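You operate a simulated robot arm through the tools that you are given. There is no shell and no other tool.

You are at the controls of a simulated robot arm. One attempt, no reset.

Task
Find the faulty bobbin with the checker and swap it for the one on the green peg.
Fine: step till it shows FAULT; that bobbin goes on the orange peg.
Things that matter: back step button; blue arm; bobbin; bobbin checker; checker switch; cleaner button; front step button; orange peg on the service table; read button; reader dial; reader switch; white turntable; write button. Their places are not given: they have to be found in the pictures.

Only the result counts: the job must be done as asked and must still hold three seconds after the hand-in. Knocking over, shifting, dropping, spilling or breaking anything else fails it.

Robot
A 6-joint arm with a two-finger parallel gripper, fixed in place. Base frame: the origin is at the foot of the arm, x ahead of it, y to its left, z up. Lengths are in mm, angles in degrees, forces in N, time in s.
With the tool pointing down near the work surface it reaches from about 320 to 700 mm from the base axis. Its first joint turns from -166.0 to 166.0 degrees. Payload 4.1 kg.
The TCP is the grasp point between the finger pads, 23 mm short of the fingertips. In the tool frame z runs along the fingers and y along their closing line. The gripper opens to 94 mm. The fingers are 38 mm wide and 10 mm thick; the gripper's body (54 by 96 mm) begins 39 mm behind the TCP.
Orientation is that of the tool frame in the base frame, as a unit quaternion [x, y, z, w]. With the fingers straight down and closing along the base's y, the tool's x points along the base's -x, its y along +y and its z along -z.

Tools
- The arm moves only by the tool move_arm. Its arguments are lists of equal length, an entry for each row: "claw": the finger opening in mm, from 0 to 94; "slide": the shift along the tool's x, y, z in mm, a list of three; "angular": the turn, a rotation vector about the tool's x, y, z in degrees, a list of three. In form: {"claw": [claw, ...], "slide": [[tx, ty, tz], ...], "angular": [[ax, ay, az], ...]}. A call has 1 to 20 rows; each row shifts and turns the commanded pose from where the row before left it, along the tool's axes as they then stand. Each row takes 0.2 s and may step no farther than 50 mm and 8.6 degrees from the row before; otherwise, or with a gripper value out of range, the whole call is refused. A pose out of reach is approached as far as the arm can. The call stops where the force on the tool passes 40 N (or 10 N more than at its start, if that is more) or the arm is blocked; 0.2 s more then pass. Each finger travels about 45 mm/s and halts on what it meets, pressing with about 27 N; the grip force reading is that of the motor and also rises with nothing between the fingers. The clock runs only during rows and for 0.2 s after the last one: add rows that do not move to give the fingers time. The reply holds the time, the measured pose of the TCP, the force on the tool along the base axes, the opening and the grip force, in the units named above and with some noise, with the torque about the TCP (base axes, N m) and any sound that the robot's microphone picked up.
- Cameras (640 x 400 px; columns grow to the right, rows downward): "scene" is fixed at [210.8, 657.7, 1619.2]; the picture's right is [-0.99, -0.13, 0.00], its down [-0.12, 0.94, -0.32] and it looks along [0.04, -0.31, -0.95] (base axes); focal length 313 px, centre (320, 200). "wrist" rides on the gripper at [86, 16, -75] in the tool frame; the picture's right is [-0.18, 0.98, 0.00], its down [-0.58, -0.11, -0.81] and it looks along [-0.79, -0.15, 0.59] (tool axes); focal length 243 px, centre (320, 200).
- get_image(camera): a new picture of that camera. It takes no simulated time.
- move_column(by): slides the trunk up (or, below 0, down) by that many mm; the arm rides with it, the base frame stays. It gives what a move gives, with no picture.
- probe_pixels(camera, pixels): there is no depth. For up to 12 entries [column, row, z] of the newest picture of that camera ("zoom" is the newest enlarged one), the place [x, y] in the base frame at which the ray of that pixel passes the height z, good to about 3 mm, but the place of the scene camera against the robot may be out by one fixed shift of up to 18 mm in any direction. It takes no simulated time.
- zoom(camera, box): a new picture of the part [left, top, right, bottom] of that camera's present view, enlarged. It takes no simulated time.
- close_job(): hands the job in; it is judged then, once.

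Leave the gripper open and the arm clear of the work at the hand-in unless told otherwise.

The tools are called after "Call:" as name(argument=value, ...) on one line, values as JSON. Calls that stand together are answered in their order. move_arm: Moves the arm, as the interface text tells. Its arguments: {"type":"object","properties":{"claw":{"type":"array","items":{"type":"number"}},"slide":{"type":"array","items":{"type":"array","items":{"type":"number"}}},"angular":{"type":"array","items":{"type":"array","items":{"type":"number"}}}},"required":["claw","slide","angular"]} The other tools are called the same way: move_column (by) slides the trunk up or down; get_image (camera) takes a picture; probe_pixels (camera, pixels) gives the place at which the rays of pixels pass given heights; zoom (camera, box) takes an enlarged picture of a part of a camera's view; close_job () hands the job in.

At the start:

```text
t: 0.0
tool_pos: [131.8, 306.2, 1170.6]
tcp_rot: [0.001, 1.0, 0.0, 0.0]
contact_force: [-0.1, 1.0, 0.0]
moment: [0.0, 0.0, -0.03]
grip_width: 93.7
grasp_force: 0.0
trunk travel left (down, up): [-525.0, 65.0]
```

scene: 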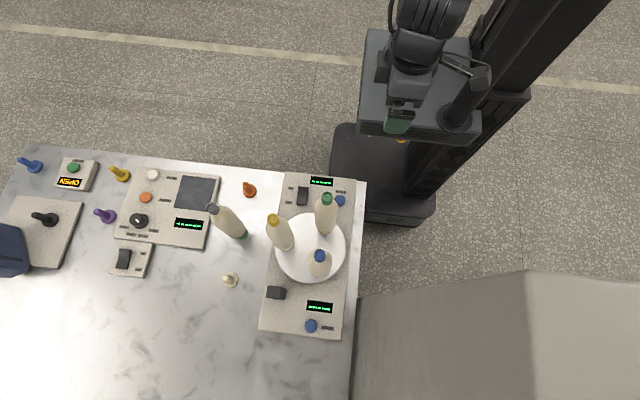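
wrist: 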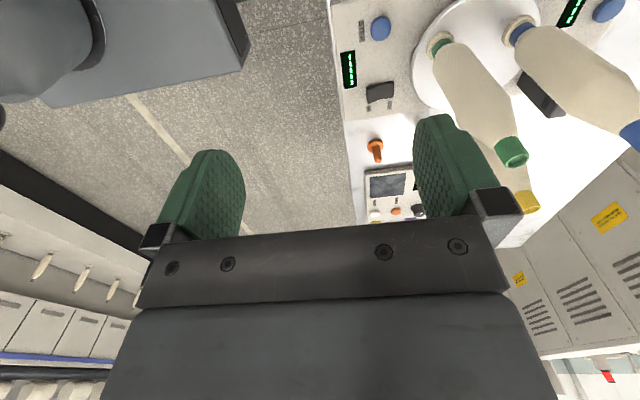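

I'll look closely at the table, starting with enlarged views of the turntable device, the reader device, and the left side.

Call:
zoom(camera="scene", box=[240, 160, 380, 350])

Call:
zoom(camera="scene", box=[90, 150, 270, 290])

Call:
zoom(camera="scene", box=[0, 140, 140, 290])

```text
2.11 times, centred on (310, 255) of scene
```

zoom: 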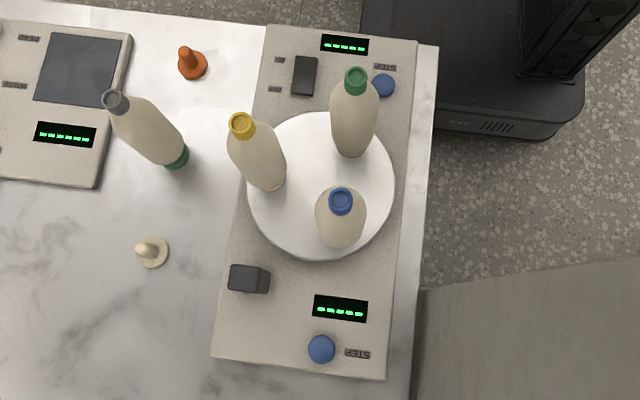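

```text
2.86 times, centred on (180, 220) of scene
```

zoom: 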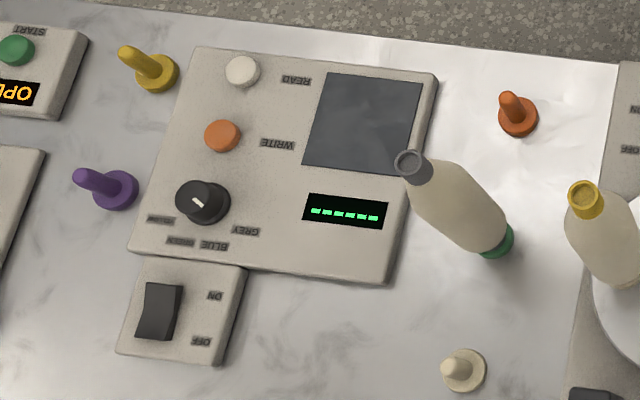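

```text
2.67 times, centred on (70, 215) of scene
```

zoom: 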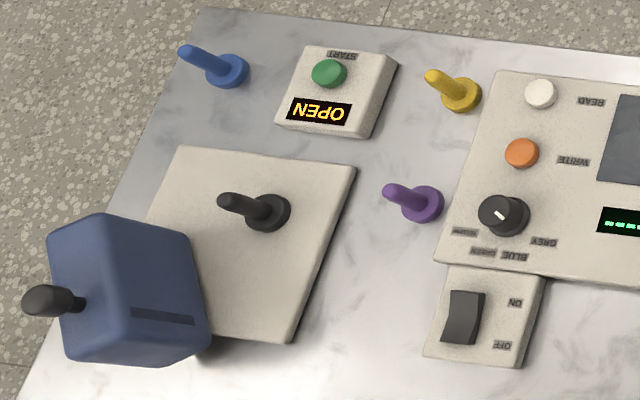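

Now tighter zooms on the turntable device: its displays, its switch, the black block at (276,292), and the bobbins.

Call:
zoom(camera="scene", box=[280, 165, 360, 215])

Call:
zoom(camera="scene", box=[255, 275, 355, 340])

Call:
zoom(camera="scene", box=[200, 180, 360, 290])

Call:
get_image(camera="wrist")

Call:
zoom(camera="wrist", box=[330, 0, 640, 230])

```text
8.00 times, centred on (320, 190) of scene
```

zoom: 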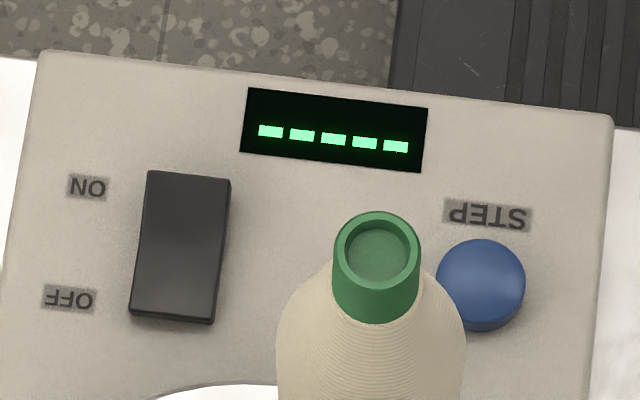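

```text
6.15 times, centred on (305, 308) of scene
```

zoom: 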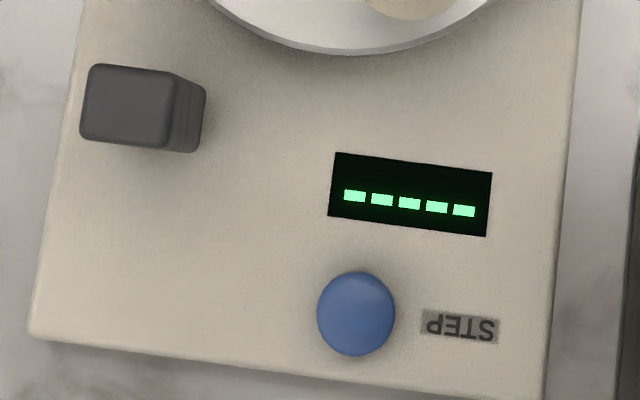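

```text
3.64 times, centred on (280, 235) of scene
```

zoom: 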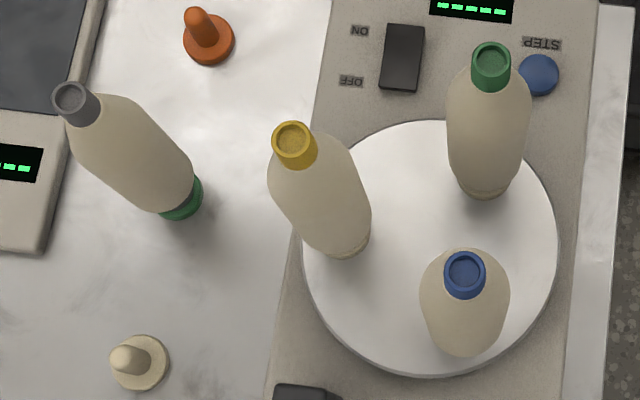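

```text
taken
```

wrist: 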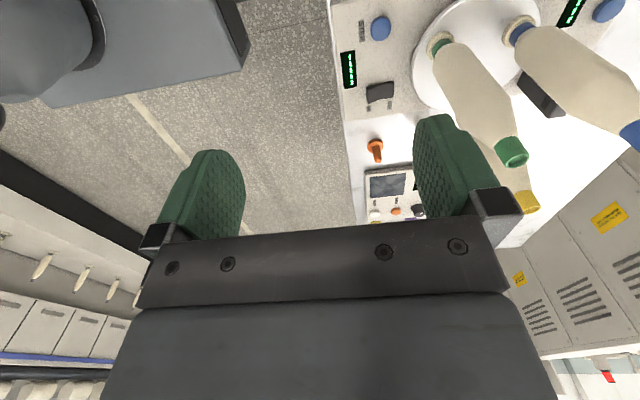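

```text
1.74 times, centred on (485, 115) of wrist
```

zoom: 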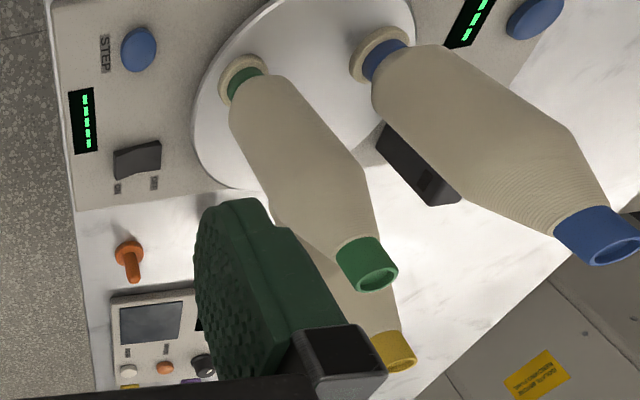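

Next, I'll find the heights by triangulation: I probe the same features (orange peg, front STEP button, front display) in both cameras at several heights.

Call:
probe_pixels(camera="scene", pixels=[[340, 201, 600], [340, 201, 700], [340, 201, 800], [340, 201, 900], [322, 181, 700], [322, 181, 800], [322, 181, 900], [250, 190, 700], [250, 190, 800], [250, 190, 900]])

Call:
probe_pixels(camera="wrist", pixels=[[380, 28, 600], [380, 28, 700], [380, 28, 800], [380, 28, 900], [349, 70, 700], [349, 70, 800], [349, 70, 900], [376, 143, 700], [376, 143, 800], [376, 143, 900]])

```text
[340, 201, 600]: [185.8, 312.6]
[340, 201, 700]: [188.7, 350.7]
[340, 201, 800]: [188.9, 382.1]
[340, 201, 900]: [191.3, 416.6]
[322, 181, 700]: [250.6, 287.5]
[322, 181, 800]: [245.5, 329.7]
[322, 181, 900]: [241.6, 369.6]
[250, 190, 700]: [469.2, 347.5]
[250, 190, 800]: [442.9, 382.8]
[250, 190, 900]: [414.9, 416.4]
```

```text
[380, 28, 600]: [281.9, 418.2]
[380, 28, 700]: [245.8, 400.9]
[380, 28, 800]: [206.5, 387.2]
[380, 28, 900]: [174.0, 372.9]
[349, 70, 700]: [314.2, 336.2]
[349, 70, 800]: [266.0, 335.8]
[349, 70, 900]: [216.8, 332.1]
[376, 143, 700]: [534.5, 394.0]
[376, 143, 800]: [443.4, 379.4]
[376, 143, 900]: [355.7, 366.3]
```

The table surface comes out near z≈800. Next, the bobbin tops, using the green cap at scene (327,197) / wrist (518,164) and the yellow cap at scene (272.6,219) / wrist (530,207).

Call:
probe_pixels(camera="scene", pixels=[[327, 197, 950], [327, 197, 1000], [327, 197, 1050], [327, 197, 1100], [272.6, 219, 1000], [272.6, 219, 1050], [310, 247, 820], [310, 247, 840], [284, 248, 830], [326.5, 233, 830], [321, 274, 830]])

Call:
probe_pixels(camera="wrist", pixels=[[518, 162, 950], [518, 162, 1000], [518, 162, 1050], [518, 162, 1100], [530, 207, 1000], [530, 207, 1050], [437, 43, 830], [437, 43, 850], [518, 30, 830], [518, 30, 850]])

```text
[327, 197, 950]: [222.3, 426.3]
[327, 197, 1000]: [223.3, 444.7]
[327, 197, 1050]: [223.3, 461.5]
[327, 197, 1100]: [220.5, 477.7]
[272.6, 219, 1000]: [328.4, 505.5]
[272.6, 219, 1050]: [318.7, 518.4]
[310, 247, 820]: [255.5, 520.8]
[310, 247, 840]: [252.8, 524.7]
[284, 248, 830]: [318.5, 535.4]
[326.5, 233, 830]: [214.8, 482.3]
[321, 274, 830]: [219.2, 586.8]
```

```text
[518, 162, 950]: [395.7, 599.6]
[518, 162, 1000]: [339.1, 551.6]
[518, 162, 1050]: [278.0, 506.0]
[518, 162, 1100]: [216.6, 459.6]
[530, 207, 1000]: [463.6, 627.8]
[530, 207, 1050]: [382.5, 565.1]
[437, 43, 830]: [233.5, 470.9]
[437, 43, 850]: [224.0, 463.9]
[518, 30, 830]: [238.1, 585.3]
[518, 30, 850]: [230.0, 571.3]
```

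The bobbin tops come out near z≈1090 (about 260 mm tall) and the orange peg near (443,380). I'll turn the tool +90° about the vertical, so the wrist camera sits on the robot side and looks out over the table. I'll close the fingers on the way.

Call:
move_arm(claw=[0, 0, 0, 0, 0, 0, 0, 0, 0, 0, 0, 0], slide=[[0, 0, 0], [0, 0, 0], [0, 0, 0], [0, 0, 0], [0, 0, 0], [0, 0, 0], [0, 0, 0], [0, 0, 0], [0, 0, 0], [0, 0, 0], [0, 0, 0], [0, 0, 0]], angular=[[0, 0, -7.5], [0, 0, -7.5], [0, 0, -7.5], [0, 0, -7.5], [0, 0, -7.5], [0, 0, -7.5], [0, 0, -7.5], [0, 0, -7.5], [0, 0, -7.5], [0, 0, -7.5], [0, 0, -7.5], [0, 0, -7.5]])

Call:
get_image(camera="wrist")

Call:
get_image(camera="scene")

```text
t: 2.6
tool_pos: [132.8, 307.9, 1170.1]
tcp_rot: [0.708, -0.706, 0.0, 0.0]
contact_force: [0.0, -0.4, 0.6]
moment: [0.0, 0.0, 0.01]
grip_width: 0.1
grasp_force: 27.2
trunk travel left (down, up): [-525.0, 65.0]
```

```text
taken
```

wrist: 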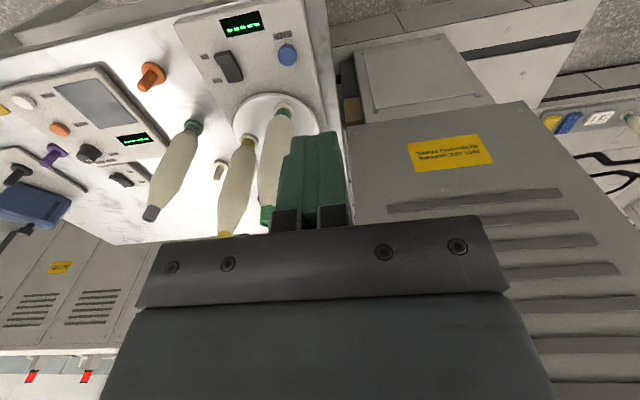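

```text
taken
```

scene: 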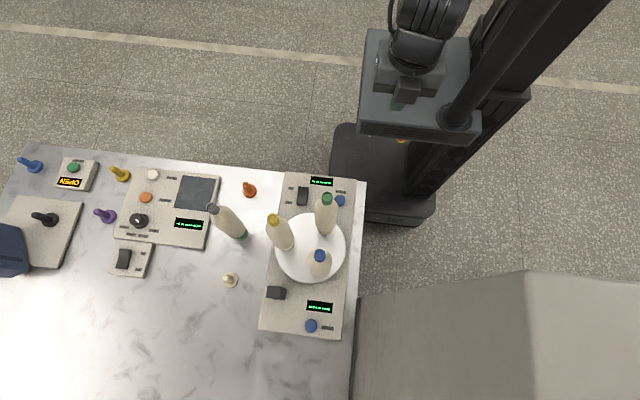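

The wrist view is good now (picture down is world up). I'll zoom in on the checker, the switch and the bobbins.

Call:
zoom(camera="wrist", box=[170, 0, 340, 110])

Call:
zoom(camera="wrist", box=[130, 90, 330, 240])

Call:
zoom(camera="wrist", box=[0, 50, 200, 230])

```text
3.64 times, centred on (255, 55) of wrist
```

zoom: 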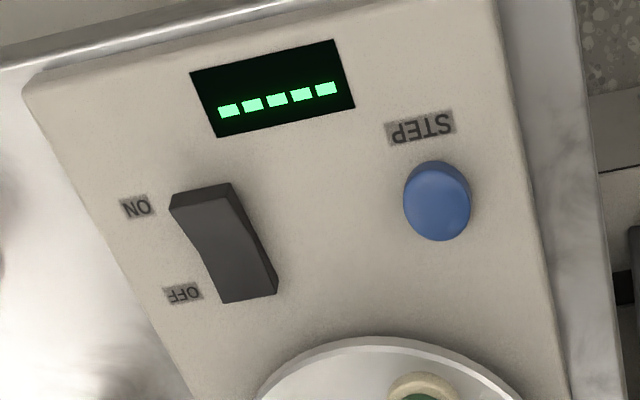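

```text
2.67 times, centred on (230, 165) of wrist
```

zoom: 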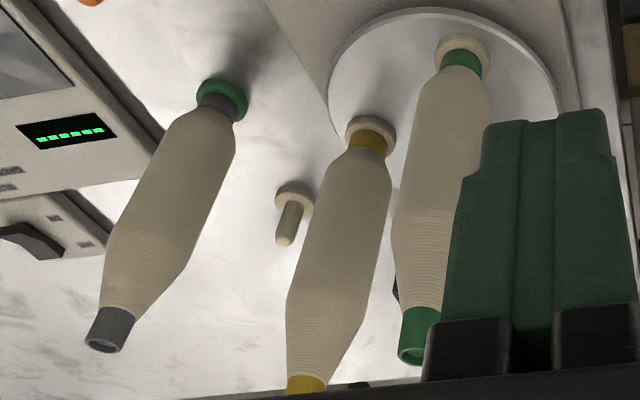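

```text
2.22 times, centred on (100, 140) of wrist
```

zoom: 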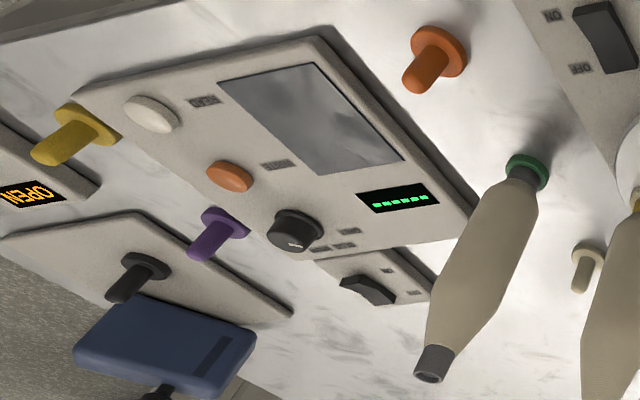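

I'll triangulate the front STEP button and the switch from this second wrist pose. In the first pose the button gave (206.5,387.2) at z800 and (174.0,372.9) at z900.

Call:
probe_pixels(camera="wrist", pixels=[[287.1, 53.6, 800], [287.1, 53.6, 850], [287.1, 53.6, 900], [223.4, 55, 800], [223.4, 55, 850], [228.9, 67.4, 800], [228.9, 67.4, 850], [241.5, 23, 800], [241.5, 23, 850], [151, 77, 800], [151, 77, 850]])

Call:
probe_pixels(camera="scene", pixels=[[340, 200, 800], [340, 200, 850], [302, 196, 800], [302, 196, 850], [322, 181.5, 800], [322, 181.5, 850], [249, 192, 800], [249, 192, 850]])

```text
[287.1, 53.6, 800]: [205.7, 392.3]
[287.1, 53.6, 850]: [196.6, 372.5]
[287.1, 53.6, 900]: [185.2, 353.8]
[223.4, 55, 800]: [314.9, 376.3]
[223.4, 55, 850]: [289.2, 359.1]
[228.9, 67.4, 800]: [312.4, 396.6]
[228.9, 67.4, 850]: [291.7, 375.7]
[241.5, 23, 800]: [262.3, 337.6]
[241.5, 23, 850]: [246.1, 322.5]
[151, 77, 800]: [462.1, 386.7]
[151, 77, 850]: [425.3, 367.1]
```

```text
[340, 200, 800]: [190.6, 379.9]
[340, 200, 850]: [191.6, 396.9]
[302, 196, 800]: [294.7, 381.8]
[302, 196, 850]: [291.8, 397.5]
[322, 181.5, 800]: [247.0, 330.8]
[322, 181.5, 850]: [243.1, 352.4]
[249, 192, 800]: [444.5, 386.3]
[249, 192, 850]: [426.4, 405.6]
```

The switch sits near (304,388), with its ON end toward the robot at y≈367. The front STEP button is near (202,386) and the tops are around z≈815-825. I'll move above the ON end and descend partway with the fingers closed.

Call:
move_arm(claw=[0, 0, 0, 0, 0, 0, 0, 0], slide=[[-14.3, -43, 0], [-14.3, -43, 0], [-14.3, -43, 0], [-14.3, -43, 0], [0, 0, 48], [0, 0, 48], [0, 0, 48], [0, 0, 48]], angular=[[0, 0, 0], [0, 0, 0], [0, 0, 0], [0, 0, 0], [0, 0, 0], [0, 0, 0], [0, 0, 0], [0, 0, 0]])

Call:
get_image(camera="wrist")

Call:
get_image(camera="scene")

```text
t: 4.4
tool_pos: [303.2, 365.9, 980.0]
tcp_rot: [-0.707, 0.707, 0.0, -0.001]
contact_force: [-0.3, 0.5, 0.2]
moment: [0.01, -0.03, 0.03]
grip_width: 0.0
grasp_force: 26.9
trunk travel left (down, up): [-525.0, 65.0]
```

```text
taken
```

wrist: 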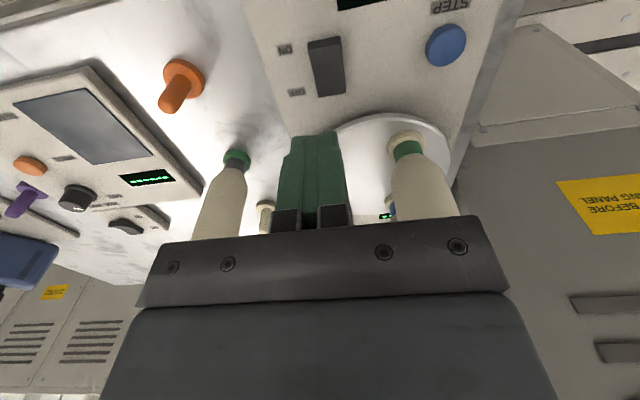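

```text
taken
```

scene: 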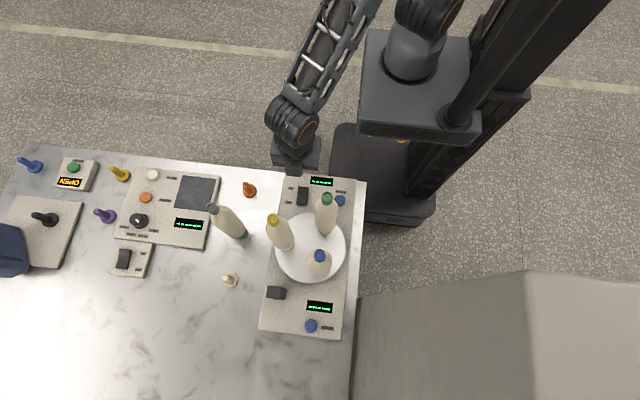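

That worked. I'll zoom in on the switch and probe it, the button and the orange peg from here.

Call:
zoom(camera="wrist", box=[260, 0, 480, 137])

Call:
probe_pixels(camera="wrist", pixels=[[324, 40, 810], [324, 40, 830], [328, 95, 810], [328, 95, 830], [446, 45, 800], [446, 45, 810], [446, 45, 820], [446, 45, 830], [188, 70, 800], [188, 70, 810], [172, 107, 850], [172, 107, 870]])

```text
2.91 times, centred on (370, 68) of wrist
```

zoom: 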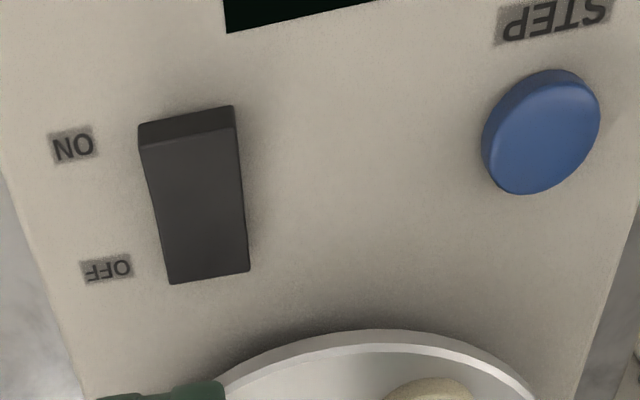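

```text
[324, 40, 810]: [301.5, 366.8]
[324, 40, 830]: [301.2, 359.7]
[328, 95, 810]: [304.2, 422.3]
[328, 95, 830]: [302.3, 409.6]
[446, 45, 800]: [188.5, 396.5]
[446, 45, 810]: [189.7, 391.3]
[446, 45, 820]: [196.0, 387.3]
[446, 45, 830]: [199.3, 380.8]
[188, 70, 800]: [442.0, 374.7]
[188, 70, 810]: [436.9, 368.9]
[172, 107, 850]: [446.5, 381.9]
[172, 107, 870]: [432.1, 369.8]
```

The ON end of the rocker stands up, with its end face visible in the zoom at (185,130), so the checker is OFF. I'm at (303,366), directly over the ON half, so I'll descend to tips ≈847 and then continue in small steps until contact.

Call:
move_arm(claw=[0, 0, 0, 0, 0, 0, 0, 0, 0, 0], slide=[[0, 0, 37], [0, 0, 37], [0, 0, 36], [0, 0, 3], [0, 0, 3], [0, 0, 3], [0, 0, 3], [0, 0, 3], [0, 0, 3], [0, 0, 3]], angular=[[0, 0, 0], [0, 0, 0], [0, 0, 0], [0, 0, 0], [0, 0, 0], [0, 0, 0], [0, 0, 0], [0, 0, 0], [0, 0, 0], [0, 0, 0]])

Call:
get_image(camera="wrist")

Call:
get_image(camera="scene")

```text
t: 6.3
tool_pos: [303.4, 363.5, 858.1]
tcp_rot: [-0.707, 0.707, 0.001, 0.004]
contact_force: [-6.2, -11.5, 25.3]
moment: [0.22, 0.17, 0.06]
grip_width: 0.0
grasp_force: 27.3
trunk travel left (down, up): [-525.0, 65.0]
stopped in row 9: the force on the tool passed its limit at 45 N (the readings are from after the stop); the commanded pose is now the measured one
```

```text
taken
```

wrist: 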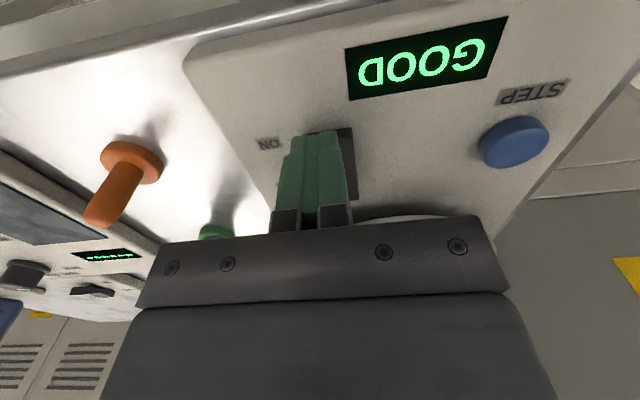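

```text
taken
```

scene: 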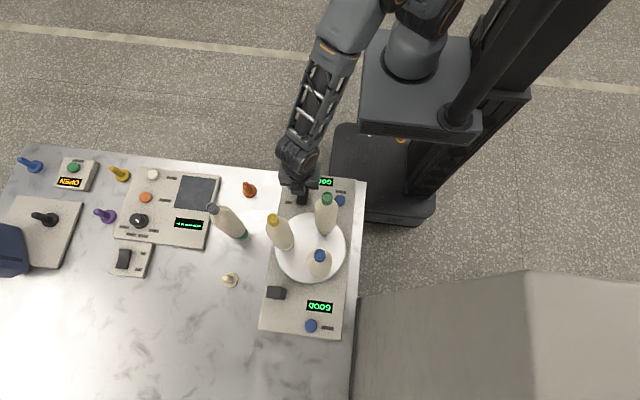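

The checker is on: the display now reads GOOD on both panels. Next I lift, move over to the front STEP button, and turn the tool 27° so the gripper's flat side lies tangent to the turntable. I hover before pressing.

Call:
move_arm(claw=[0, 0, 0, 0, 0, 0, 0, 0, 0], slide=[[0, 0, -25], [0, 0, -25], [-5.2, 36.3, 0], [-5.2, 36.3, 0], [-5.2, 36.3, 0], [0, 0, 0], [0, 0, 0], [0, 0, 0], [0, 0, 0]], angular=[[0, 0, 0], [0, 0, 0], [0, 0, 0], [0, 0, 0], [0, 0, 0], [0, 0, 6.75], [0, 0, 6.75], [0, 0, 6.75], [0, 0, 6.75]])

Call:
get_image(camera="wrist")

Call:
get_image(camera="scene")

Call:
zoom(camera="scene", box=[240, 160, 380, 350])

```text
t: 8.3
tool_pos: [196.0, 379.3, 906.2]
tcp_rot: [-0.522, 0.853, 0.001, 0.004]
contact_force: [1.2, 0.1, 0.0]
moment: [-0.02, 0.02, -0.02]
grip_width: 0.0
grasp_force: 27.5
trunk travel left (down, up): [-525.0, 65.0]
```

```text
taken
```

wrist: 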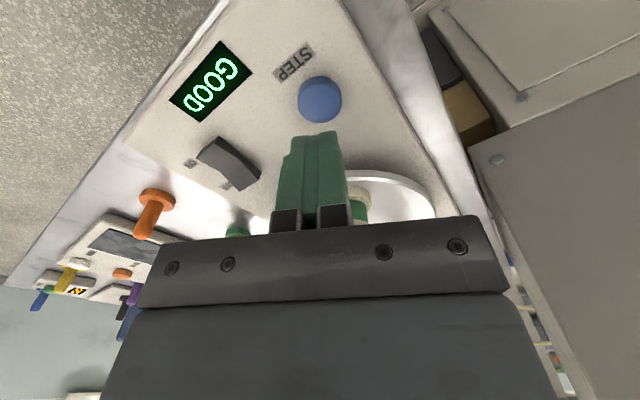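

```text
taken
```

scene: 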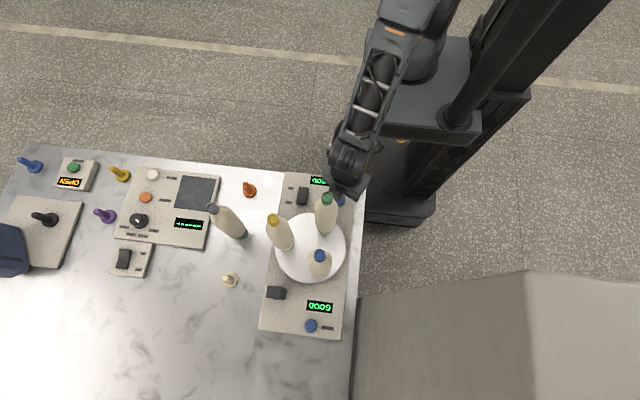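

```text
2.11 times, centred on (310, 255) of scene
```

zoom: 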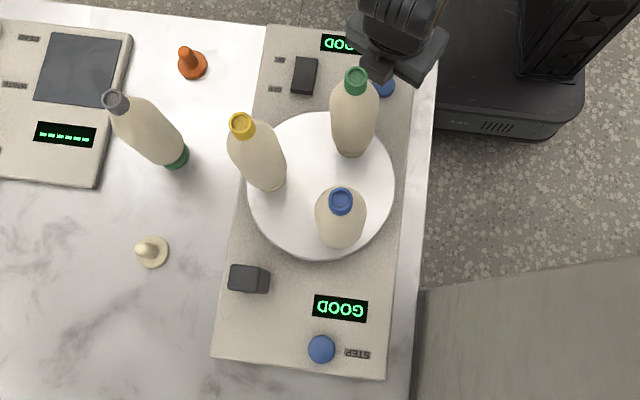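

I probe the button at wrist (320,99) to refine the aim, plus the station bases for later.

Call:
probe_pixels(camera="wrist", pixels=[[320, 99, 810], [320, 99, 815], [320, 99, 820], [320, 99, 825]])

Call:
probe_pixels(camera="zoom", pixels=[[320, 184, 830], [248, 278, 860], [270, 185, 840], [352, 150, 840], [340, 240, 840], [248, 186, 830], [395, 186, 830], [321, 112, 830], [321, 258, 830], [384, 85, 820]])

```text
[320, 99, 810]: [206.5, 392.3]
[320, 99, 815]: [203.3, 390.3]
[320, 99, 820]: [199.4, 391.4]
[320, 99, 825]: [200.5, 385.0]
```

```text
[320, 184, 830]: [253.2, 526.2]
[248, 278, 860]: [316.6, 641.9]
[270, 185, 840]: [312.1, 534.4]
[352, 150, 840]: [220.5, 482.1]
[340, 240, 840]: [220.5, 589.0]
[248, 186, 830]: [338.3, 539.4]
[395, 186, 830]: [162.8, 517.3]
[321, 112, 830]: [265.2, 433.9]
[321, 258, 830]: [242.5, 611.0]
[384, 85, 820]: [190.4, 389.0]
```

The button is at about (200,388). My fingertip, 38 mm wide, is centred at (196,379) and covers the button. I'll press down slowly.

Call:
move_arm(claw=[0, 0, 0, 0, 0, 0, 0, 0, 0, 0, 0], slide=[[0, 0, 25], [0, 0, 22], [0, 0, 3], [0, 0, 2], [0, 0, 2], [0, 0, 2], [0, 0, 2], [0, 0, 2], [0, 0, 2], [0, 0, 2], [0, 0, 2]], angular=[[0, 0, 0], [0, 0, 0], [0, 0, 0], [0, 0, 0], [0, 0, 0], [0, 0, 0], [0, 0, 0], [0, 0, 0], [0, 0, 0], [0, 0, 0], [0, 0, 0]])

Call:
get_image(camera="wrist")

Call:
zoom(camera="scene", box=[240, 160, 380, 350])

```text
t: 10.2
tool_pos: [195.6, 380.7, 851.2]
tcp_rot: [-0.522, 0.853, 0.005, 0.008]
contact_force: [-2.7, -9.0, 28.7]
moment: [-0.5, 0.16, 0.02]
grip_width: 0.0
grasp_force: 27.2
trunk travel left (down, up): [-525.0, 65.0]
heard: click
stopped in row 9: the force on the tool passed its limit at 42 N (the readings are from after the stop); the commanded pose is now the measured one
```

```text
taken
```

wrist: 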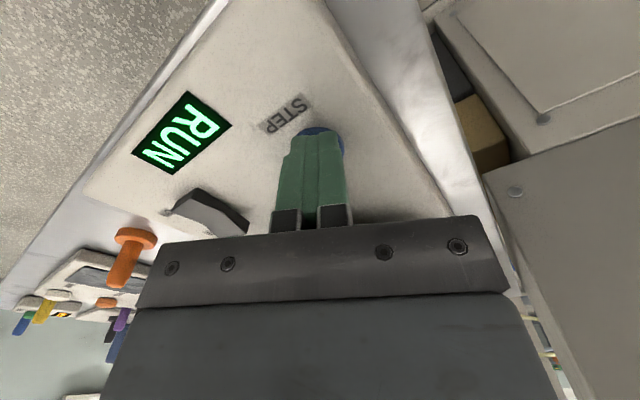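

```text
2.11 times, centred on (310, 255) of scene
```

zoom: 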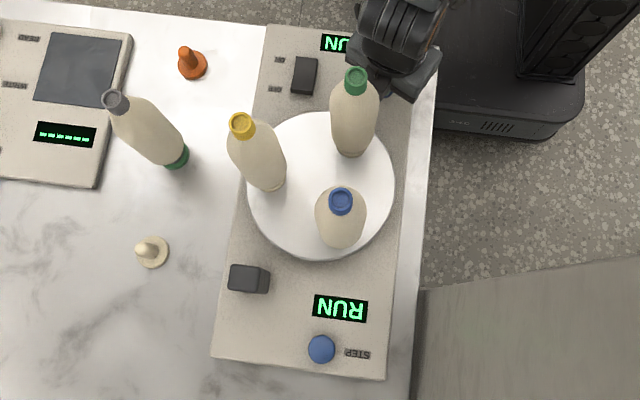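

A click sounded and the display shows RUN, so the turntable is stepping. I'll lift off the button right away, back outward and wait.

Call:
move_arm(claw=[0, 0, 0, 0], slide=[[0, 0, -15], [10, 0, -25], [10, 0, 0], [0, 0, 0]], angular=[[0, 0, 0], [0, 0, 0], [0, 0, 0], [0, 0, 0]])

Call:
zoom(camera="scene", box=[240, 160, 380, 350])

Call:
get_image(camera="wrist")

```text
t: 11.2
tool_pos: [187.5, 365.4, 888.1]
tcp_rot: [-0.521, 0.853, 0.004, 0.005]
contact_force: [-0.1, -0.6, 0.0]
moment: [-0.05, 0.02, -0.01]
grip_width: 0.2
grasp_force: 26.9
trunk travel left (down, up): [-525.0, 65.0]
```

```text
2.11 times, centred on (310, 255) of scene
```

zoom: 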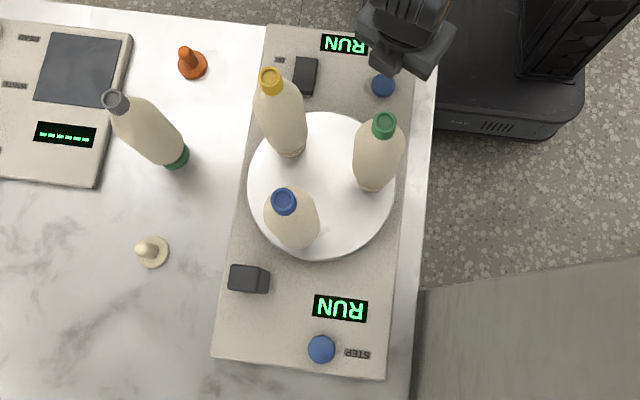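

```text
taken
```

wrist: 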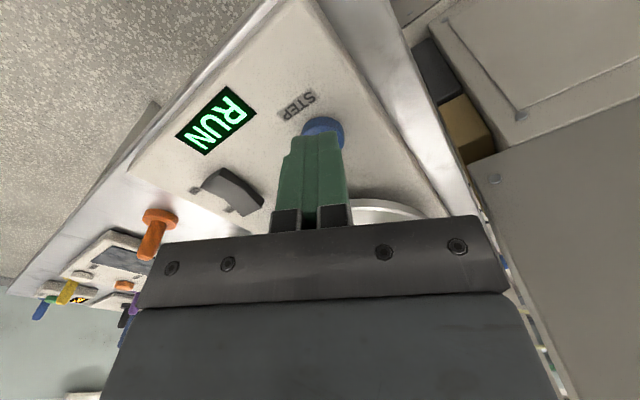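

The turntable is turning clockwise in the picture. I'll wait for it to finish.

Call:
move_arm(claw=[0, 0, 0, 0, 0, 0, 0, 0, 0, 0], slide=[[0, 0, 0], [0, 0, 0], [0, 0, 0], [0, 0, 0], [0, 0, 0], [0, 0, 0], [0, 0, 0], [0, 0, 0], [0, 0, 0], [0, 0, 0]], angular=[[0, 0, 0], [0, 0, 0], [0, 0, 0], [0, 0, 0], [0, 0, 0], [0, 0, 0], [0, 0, 0], [0, 0, 0], [0, 0, 0], [0, 0, 0]])

Call:
zoom(camera="scene", box=[240, 160, 380, 350])

```text
t: 13.4
tool_pos: [187.0, 364.5, 887.0]
tcp_rot: [-0.521, 0.853, 0.004, 0.006]
contact_force: [0.5, 0.3, -0.3]
moment: [0.0, -0.02, -0.02]
grip_width: 0.0
grasp_force: 26.8
trunk travel left (down, up): [-525.0, 65.0]
```

```text
2.11 times, centred on (310, 255) of scene
```

zoom: 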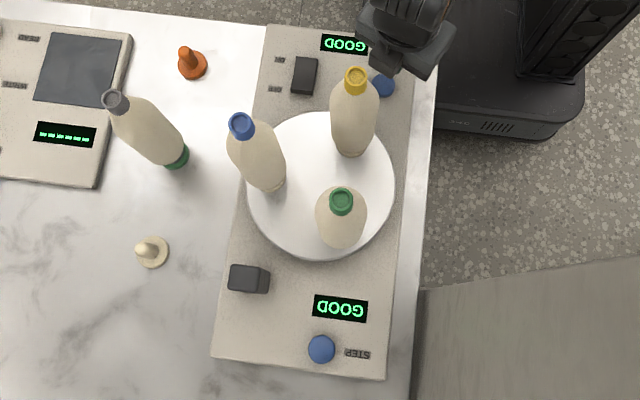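

Second reading is GOOD too: yellow, now upper right, swapped places. The table steps by one station each time. I'll press STEP again.

Call:
move_arm(claw=[0, 0, 0, 0, 0, 0, 0, 0, 0, 0], slide=[[-18, 0, 0], [0, 0, 18], [0, 0, 10], [0, 0, 2], [0, 0, 2], [0, 0, 2], [0, 0, 2], [0, 0, 2], [0, 0, 2], [0, 0, 2]], angular=[[0, 0, 0], [0, 0, 0], [0, 0, 0], [0, 0, 0], [0, 0, 0], [0, 0, 0], [0, 0, 0], [0, 0, 0], [0, 0, 0], [0, 0, 0]])

```text
t: 15.7
tool_pos: [196.0, 381.6, 851.4]
tcp_rot: [-0.522, 0.853, 0.007, 0.01]
contact_force: [-1.1, -8.9, 28.3]
moment: [-0.44, 0.12, 0.06]
grip_width: 0.0
grasp_force: 26.9
trunk travel left (down, up): [-525.0, 65.0]
heard: click
stopped in row 10: the force on the tool passed its limit at 42 N (the readings are from after the stop); the commanded pose is now the measured one
```

It clicked. I'll lift off, back away and wait for the step to finish.

Call:
move_arm(claw=[0, 0, 0, 0, 0, 0, 0, 0, 0, 0, 0, 0, 0, 0, 0, 0], slide=[[0, 0, -15], [10, 0, -25], [10, 0, 0], [0, 0, 0], [0, 0, 0], [0, 0, 0], [0, 0, 0], [0, 0, 0], [0, 0, 0], [0, 0, 0], [0, 0, 0], [0, 0, 0], [0, 0, 0], [0, 0, 0], [0, 0, 0], [0, 0, 0]], angular=[[0, 0, 0], [0, 0, 0], [0, 0, 0], [0, 0, 0], [0, 0, 0], [0, 0, 0], [0, 0, 0], [0, 0, 0], [0, 0, 0], [0, 0, 0], [0, 0, 0], [0, 0, 0], [0, 0, 0], [0, 0, 0], [0, 0, 0], [0, 0, 0]])

Call:
zoom(camera="scene", box=[240, 160, 380, 350])

Call:
zoom(camera="scene", box=[255, 270, 335, 320])

```text
t: 19.1
tool_pos: [187.3, 363.6, 885.3]
tcp_rot: [-0.522, 0.853, 0.005, 0.008]
contact_force: [-1.0, 0.4, 0.2]
moment: [0.01, 0.0, 0.02]
grip_width: 0.3
grasp_force: 27.1
trunk travel left (down, up): [-525.0, 65.0]
```

```text
2.11 times, centred on (310, 255) of scene
```

zoom: 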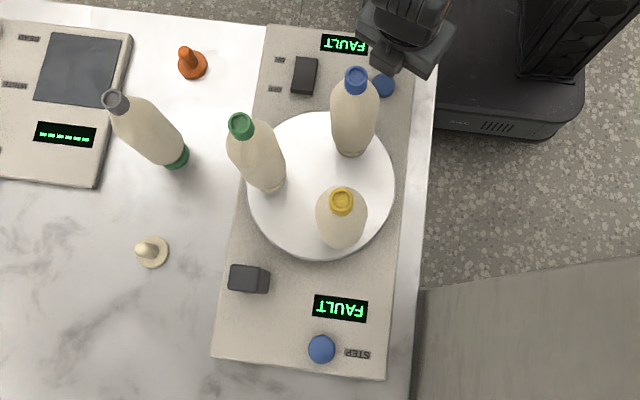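

```text
8.00 times, centred on (295, 295) of scene
```

zoom: 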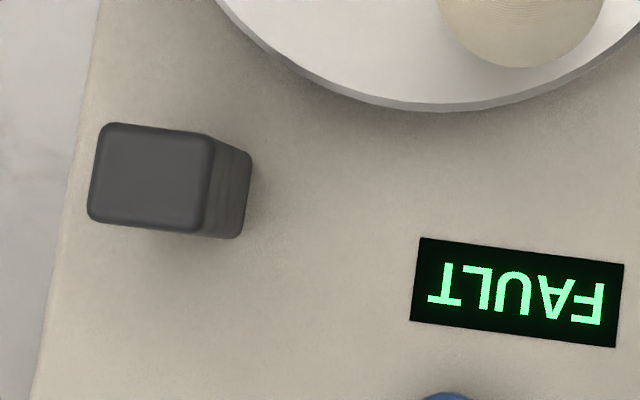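

It reads FAULT, with green at left, blue at upper right and yellow nearest the back. I need to know which station the checker reads, and the black block at scene (276,292) may be its head. I'll raise the arm and look at it with the wrist camera.

Call:
move_arm(claw=[0, 0, 0, 0, 0, 0, 0, 0, 0, 0, 0, 0, 0, 0, 0], slide=[[0, 0, -45], [0, 0, -45], [0, 0, -45], [0, 0, -45], [0, 0, -45], [0, 0, -45], [0, 0, -45], [0, 0, 0], [0, 0, 0], [0, 0, 0], [0, 0, 0], [0, -48, 0], [0, -48, 0], [0, -48, 0], [0, -48, 0]], angular=[[0, 0, 0], [0, 0, 0], [0, 0, 0], [0, 0, 0], [0, 0, 0], [0, 0, 0], [0, 0, 0], [0, 0, -6.75], [0, 0, -6.75], [0, 0, -6.75], [0, 0, -6.75], [0, 0, 0], [0, 0, 0], [0, 0, 0], [0, 0, 0]])

Call:
get_image(camera="wrist")

```text
t: 22.2
tool_pos: [378.6, 356.2, 1202.1]
tcp_rot: [0.707, -0.707, -0.004, -0.009]
contact_force: [0.3, 0.1, 0.8]
moment: [-0.02, 0.03, -0.02]
grip_width: 0.0
grasp_force: 26.6
trunk travel left (down, up): [-525.0, 65.0]
```

```text
taken
```

wrist: 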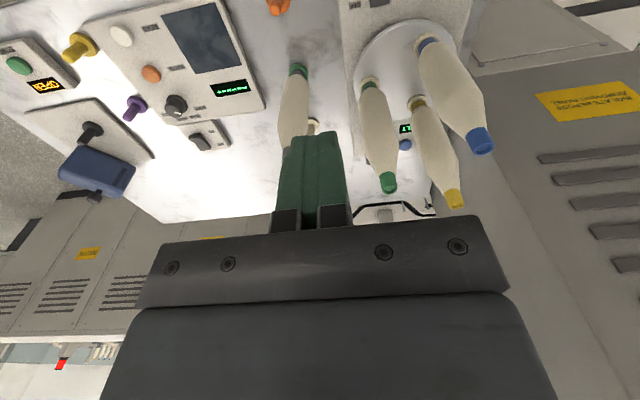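

Call:
zoom(camera="wrist", box=[330, 10, 530, 220])

```text
1.90 times, centred on (430, 115) of wrist
```

zoom: 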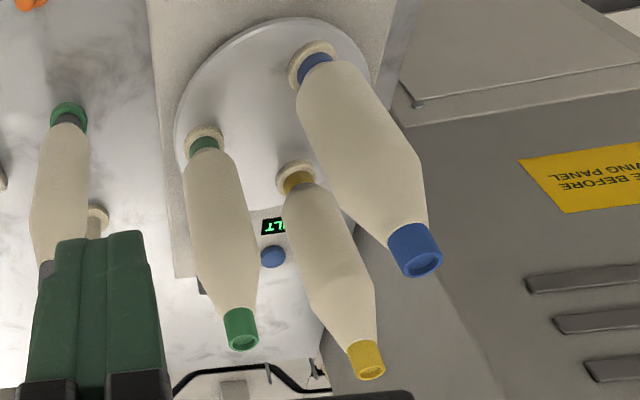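

The block is hidden behind the green bobbin. I'll shift toward +x and yaw a little to see past it.

Call:
move_arm(claw=[0, 0, 0, 0, 0, 0, 0], slide=[[0, -48, 0], [0, -48, 0], [0, -48, 0], [0, 0, 0], [0, 0, 0], [0, 0, 0], [0, 0, 0]], angular=[[0, 0, 0], [0, 0, 0], [0, 0, 0], [0, 0, -8], [0, 0, -8], [0, 0, -8], [0, 0, -8]])

Call:
get_image(camera="wrist")

Call:
zoom(camera="wrist", box=[330, 10, 530, 220])

```text
t: 23.9
tool_pos: [521.6, 357.2, 1203.8]
tcp_rot: [0.875, -0.484, -0.001, -0.01]
contact_force: [-0.3, -0.4, 0.2]
moment: [0.03, -0.03, 0.02]
grip_width: 0.1
grasp_force: 26.7
trunk travel left (down, up): [-525.0, 65.0]
```

```text
taken
```

wrist: 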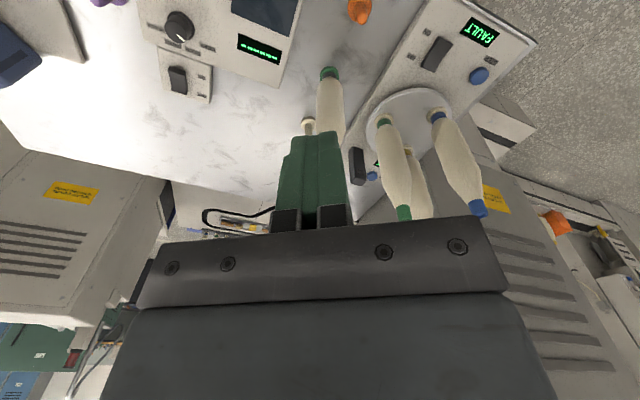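

```text
1.90 times, centred on (430, 115) of wrist
```

zoom: 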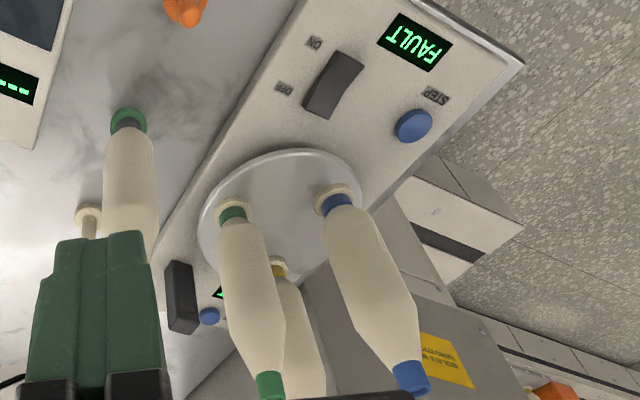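

Call:
zoom(camera="wrist", box=[335, 135, 400, 185])

Call:
probe_pixels(camera="wrist", pixels=[[355, 150, 815], [358, 184, 880], [358, 184, 900], [358, 184, 920]])

```text
8.00 times, centred on (368, 160) of wrist
```

zoom: 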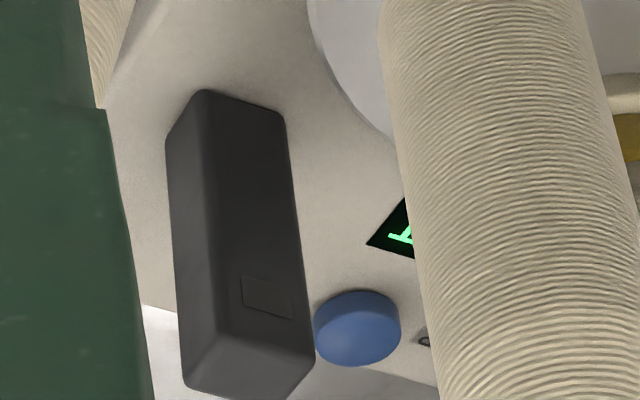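

```text
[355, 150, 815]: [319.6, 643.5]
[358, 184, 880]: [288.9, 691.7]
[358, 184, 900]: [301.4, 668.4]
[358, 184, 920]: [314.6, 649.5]
```

The block has a small window near its top on its -y face. That face points straight at the left station, which is where green is now. So the checker reads the left station and the green-capped bobbin is the faulty one; I'll check that the display changes when I lift it. Next I need accurate peg positions, so I'll hover above the orange peg with the fingers closed.

Call:
move_arm(claw=[0, 0, 0, 0, 0, 0, 0, 0, 0, 0, 0, 0], slide=[[0, 0, 0], [0, 0, 0], [0, 0, 0], [0, 0, 0], [-13, 38, 0], [-13, 38, 0], [0, 0, 45], [0, 0, 45], [0, 0, 45], [0, 0, 45], [0, 0, 45], [0, 0, 28]], angular=[[0, 0, 8], [0, 0, 8], [0, 0, 8], [0, 0, 8], [0, 0, 0], [0, 0, 0], [0, 0, 0], [0, 0, 0], [0, 0, 0], [0, 0, 0], [0, 0, 0], [0, 0, 0]])

Call:
get_image(camera="wrist")

Call:
get_image(camera="scene")

```text
t: 26.4
tool_pos: [446.6, 389.7, 951.0]
tcp_rot: [-0.706, 0.708, 0.003, 0.008]
contact_force: [-0.3, 0.1, -0.8]
moment: [-0.01, 0.0, 0.03]
grip_width: 0.1
grasp_force: 27.2
trunk travel left (down, up): [-525.0, 65.0]
```

```text
taken
```

wrist: 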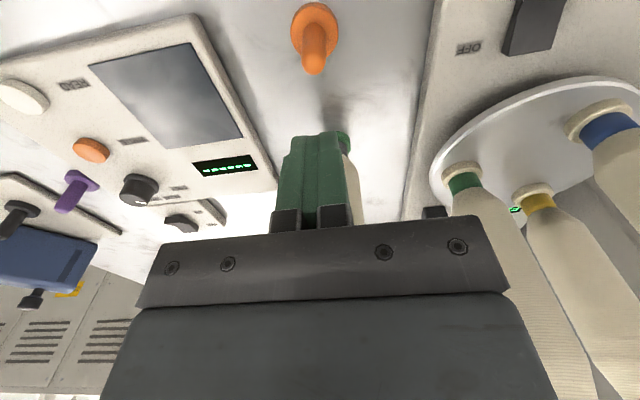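

```text
taken
```

scene: 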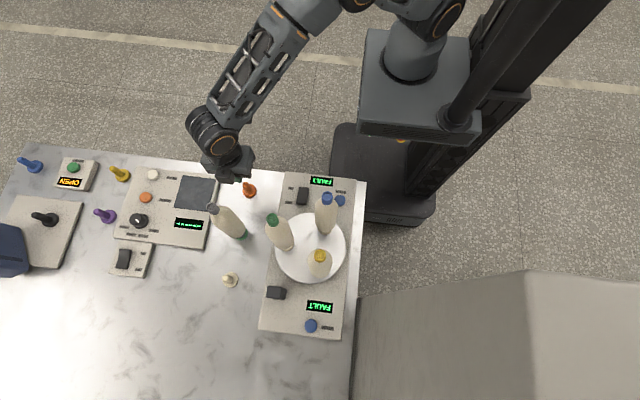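

The orange peg is visible at wrist (315,40), just beyond the fingertips. The tool has picked up about 1° of tilt from the pressing stops, so I'll straighten it first and take new pictures.

Call:
move_arm(claw=[0, 0], slide=[[0, 0, 0], [0, 0, 0]], angular=[[-0.41, 0.89, 0], [0, 0, 0]])

Call:
zoom(camera="wrist", box=[260, 0, 480, 137])

Call:
zoom(camera="scene", box=[190, 150, 290, 215])

```text
t: 27.1
tool_pos: [446.9, 387.2, 951.7]
tcp_rot: [-0.706, 0.708, 0.0, 0.0]
contact_force: [-0.4, 0.1, -0.5]
moment: [0.01, 0.01, 0.01]
grip_width: 0.0
grasp_force: 26.7
trunk travel left (down, up): [-525.0, 65.0]
```

```text
2.91 times, centred on (370, 68) of wrist
```

zoom: 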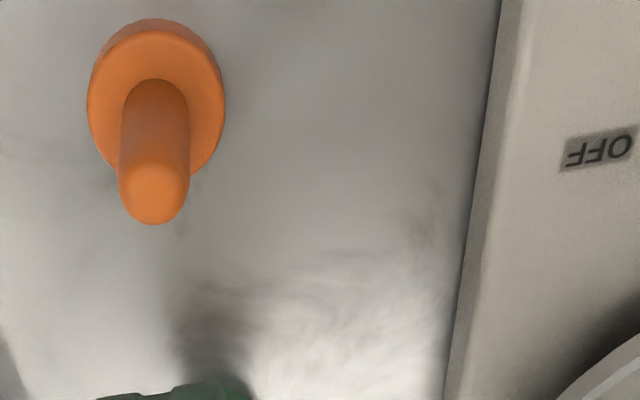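

```text
6.15 times, centred on (240, 182) of scene
```

zoom: 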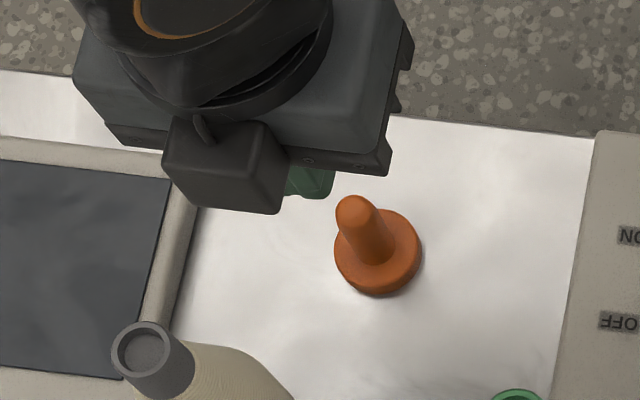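

The tool is straight now. I'll probe the orange peg's flange and pin tip in both cameras.

Call:
probe_pixels(camera="wrist", pixels=[[314, 31.9, 800], [314, 31.9, 810], [314, 31.9, 820], [313, 69, 840], [313, 69, 850], [313, 69, 860], [313, 69, 870]])

Call:
probe_pixels(camera="zoom", pixels=[[379, 250, 800], [379, 250, 810], [379, 250, 820], [352, 207, 840], [352, 207, 850], [352, 207, 860], [352, 207, 870]])

```text
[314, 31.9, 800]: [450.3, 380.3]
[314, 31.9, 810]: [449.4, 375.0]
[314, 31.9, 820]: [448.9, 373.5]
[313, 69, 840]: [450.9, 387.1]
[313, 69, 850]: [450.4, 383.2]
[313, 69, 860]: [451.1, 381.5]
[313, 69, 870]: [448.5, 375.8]
```

```text
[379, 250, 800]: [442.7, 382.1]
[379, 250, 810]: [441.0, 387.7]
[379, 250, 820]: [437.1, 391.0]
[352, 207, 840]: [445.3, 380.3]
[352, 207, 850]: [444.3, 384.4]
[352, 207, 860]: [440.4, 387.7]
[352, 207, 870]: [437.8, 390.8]
```

The two cameras disagree by about (8,-2) mm, which is the scene camera's offset. For a closer, independent view of the orange peg I'll move to about (510,330,900).

Call:
move_arm(claw=[0, 0, 0, 0], slide=[[28, -30, 0], [29, -30, 0], [0, 0, 40], [0, 0, 0]], angular=[[0, 0, 0], [0, 0, 0], [0, 0, 0], [0, 0, 0]])

Call:
zoom(camera="wrist", box=[320, 70, 480, 220])

```text
t: 28.1
tool_pos: [505.0, 332.4, 912.6]
tcp_rot: [-0.706, 0.708, 0.0, 0.0]
contact_force: [0.2, 0.0, 0.1]
moment: [-0.02, -0.01, -0.01]
grip_width: 0.0
grasp_force: 27.3
trunk travel left (down, up): [-525.0, 65.0]
```

```text
2.67 times, centred on (400, 145) of wrist
```

zoom: 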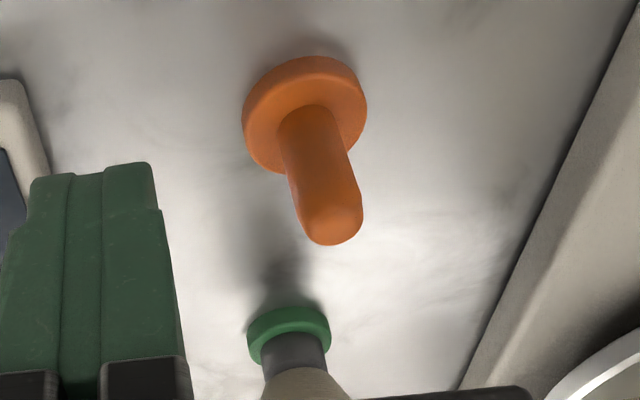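

Good view. I'll probe the pin base (≈(308,120) in the zoom), the pin tip (≈(334,225)) and the green peg's flange (≈(290,338)).

Call:
probe_pixels(camera="zoom", pixels=[[308, 120, 795], [308, 120, 800], [308, 120, 805], [308, 120, 810], [308, 120, 815], [334, 225, 840], [334, 225, 850], [334, 225, 860], [290, 338, 800], [290, 338, 805], [290, 338, 810], [290, 338, 815]])

```text
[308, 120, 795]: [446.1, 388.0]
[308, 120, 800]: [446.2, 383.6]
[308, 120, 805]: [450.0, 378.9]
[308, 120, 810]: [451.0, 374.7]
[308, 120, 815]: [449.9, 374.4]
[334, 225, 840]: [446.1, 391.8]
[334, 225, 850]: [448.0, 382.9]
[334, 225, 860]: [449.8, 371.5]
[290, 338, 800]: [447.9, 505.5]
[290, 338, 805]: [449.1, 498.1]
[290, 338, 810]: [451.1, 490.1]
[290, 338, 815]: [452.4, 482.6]
```

Orange peg ≈ (449,381.5), flange top z≈802, tip z≈851. Green peg ≈ (448,502). Now I'll rise and move close to the green-capped bobbin to measure its cap.

Call:
move_arm(claw=[0, 0, 0, 0, 0, 0, 0, 0, 0, 0], slide=[[0, 0, -48], [0, 0, -48], [0, 0, -48], [0, 0, -48], [0, 0, -46], [-27, 32, 0], [-27, 32, 0], [-27, 32, 0], [-27, 32, 0], [0, 0, 0]], angular=[[0, 0, 0], [0, 0, 0], [0, 0, 0], [0, 0, 0], [0, 0, 0], [0, 0, 0], [0, 0, 0], [0, 0, 0], [0, 0, 0], [0, 0, 0]])

Call:
get_image(camera="wrist")

Call:
zoom(camera="scene", box=[240, 190, 360, 265])

```text
t: 30.2
tool_pos: [378.4, 438.0, 1149.7]
tcp_rot: [-0.706, 0.708, 0.0, 0.0]
contact_force: [-0.3, -0.5, 0.0]
moment: [0.0, 0.04, -0.02]
grip_width: 0.0
grasp_force: 26.9
trunk travel left (down, up): [-525.0, 65.0]
```

```text
taken
```

wrist: 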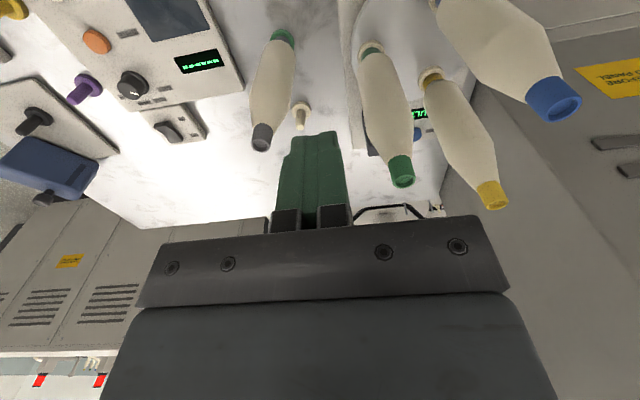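

```text
5.33 times, centred on (300, 228) of scene
```

zoom: 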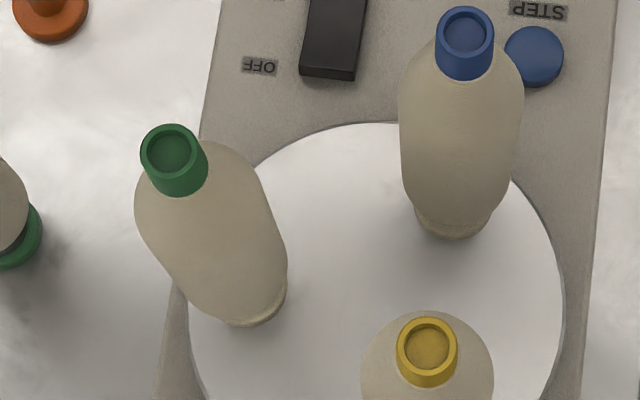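

Call:
zoom(camera="wrist", box=[340, 110, 500, 220])

Call:
probe_pixels(camera="scene", pixels=[[271.5, 219, 1080], [271.5, 219, 1090], [271.5, 219, 1100]])

```text
3.64 times, centred on (420, 165) of wrist
```

zoom: 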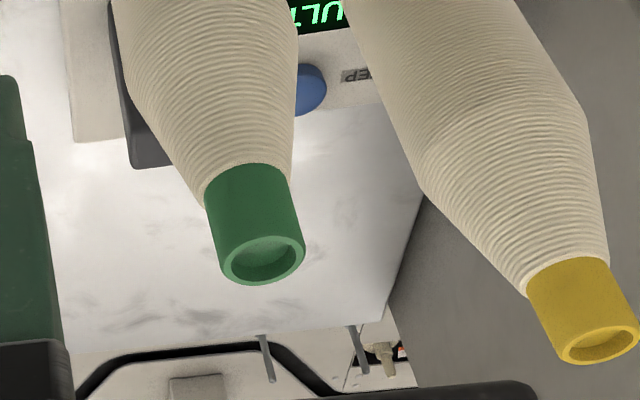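

```text
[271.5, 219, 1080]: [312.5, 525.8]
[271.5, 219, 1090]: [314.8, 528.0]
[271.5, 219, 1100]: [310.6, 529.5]
```

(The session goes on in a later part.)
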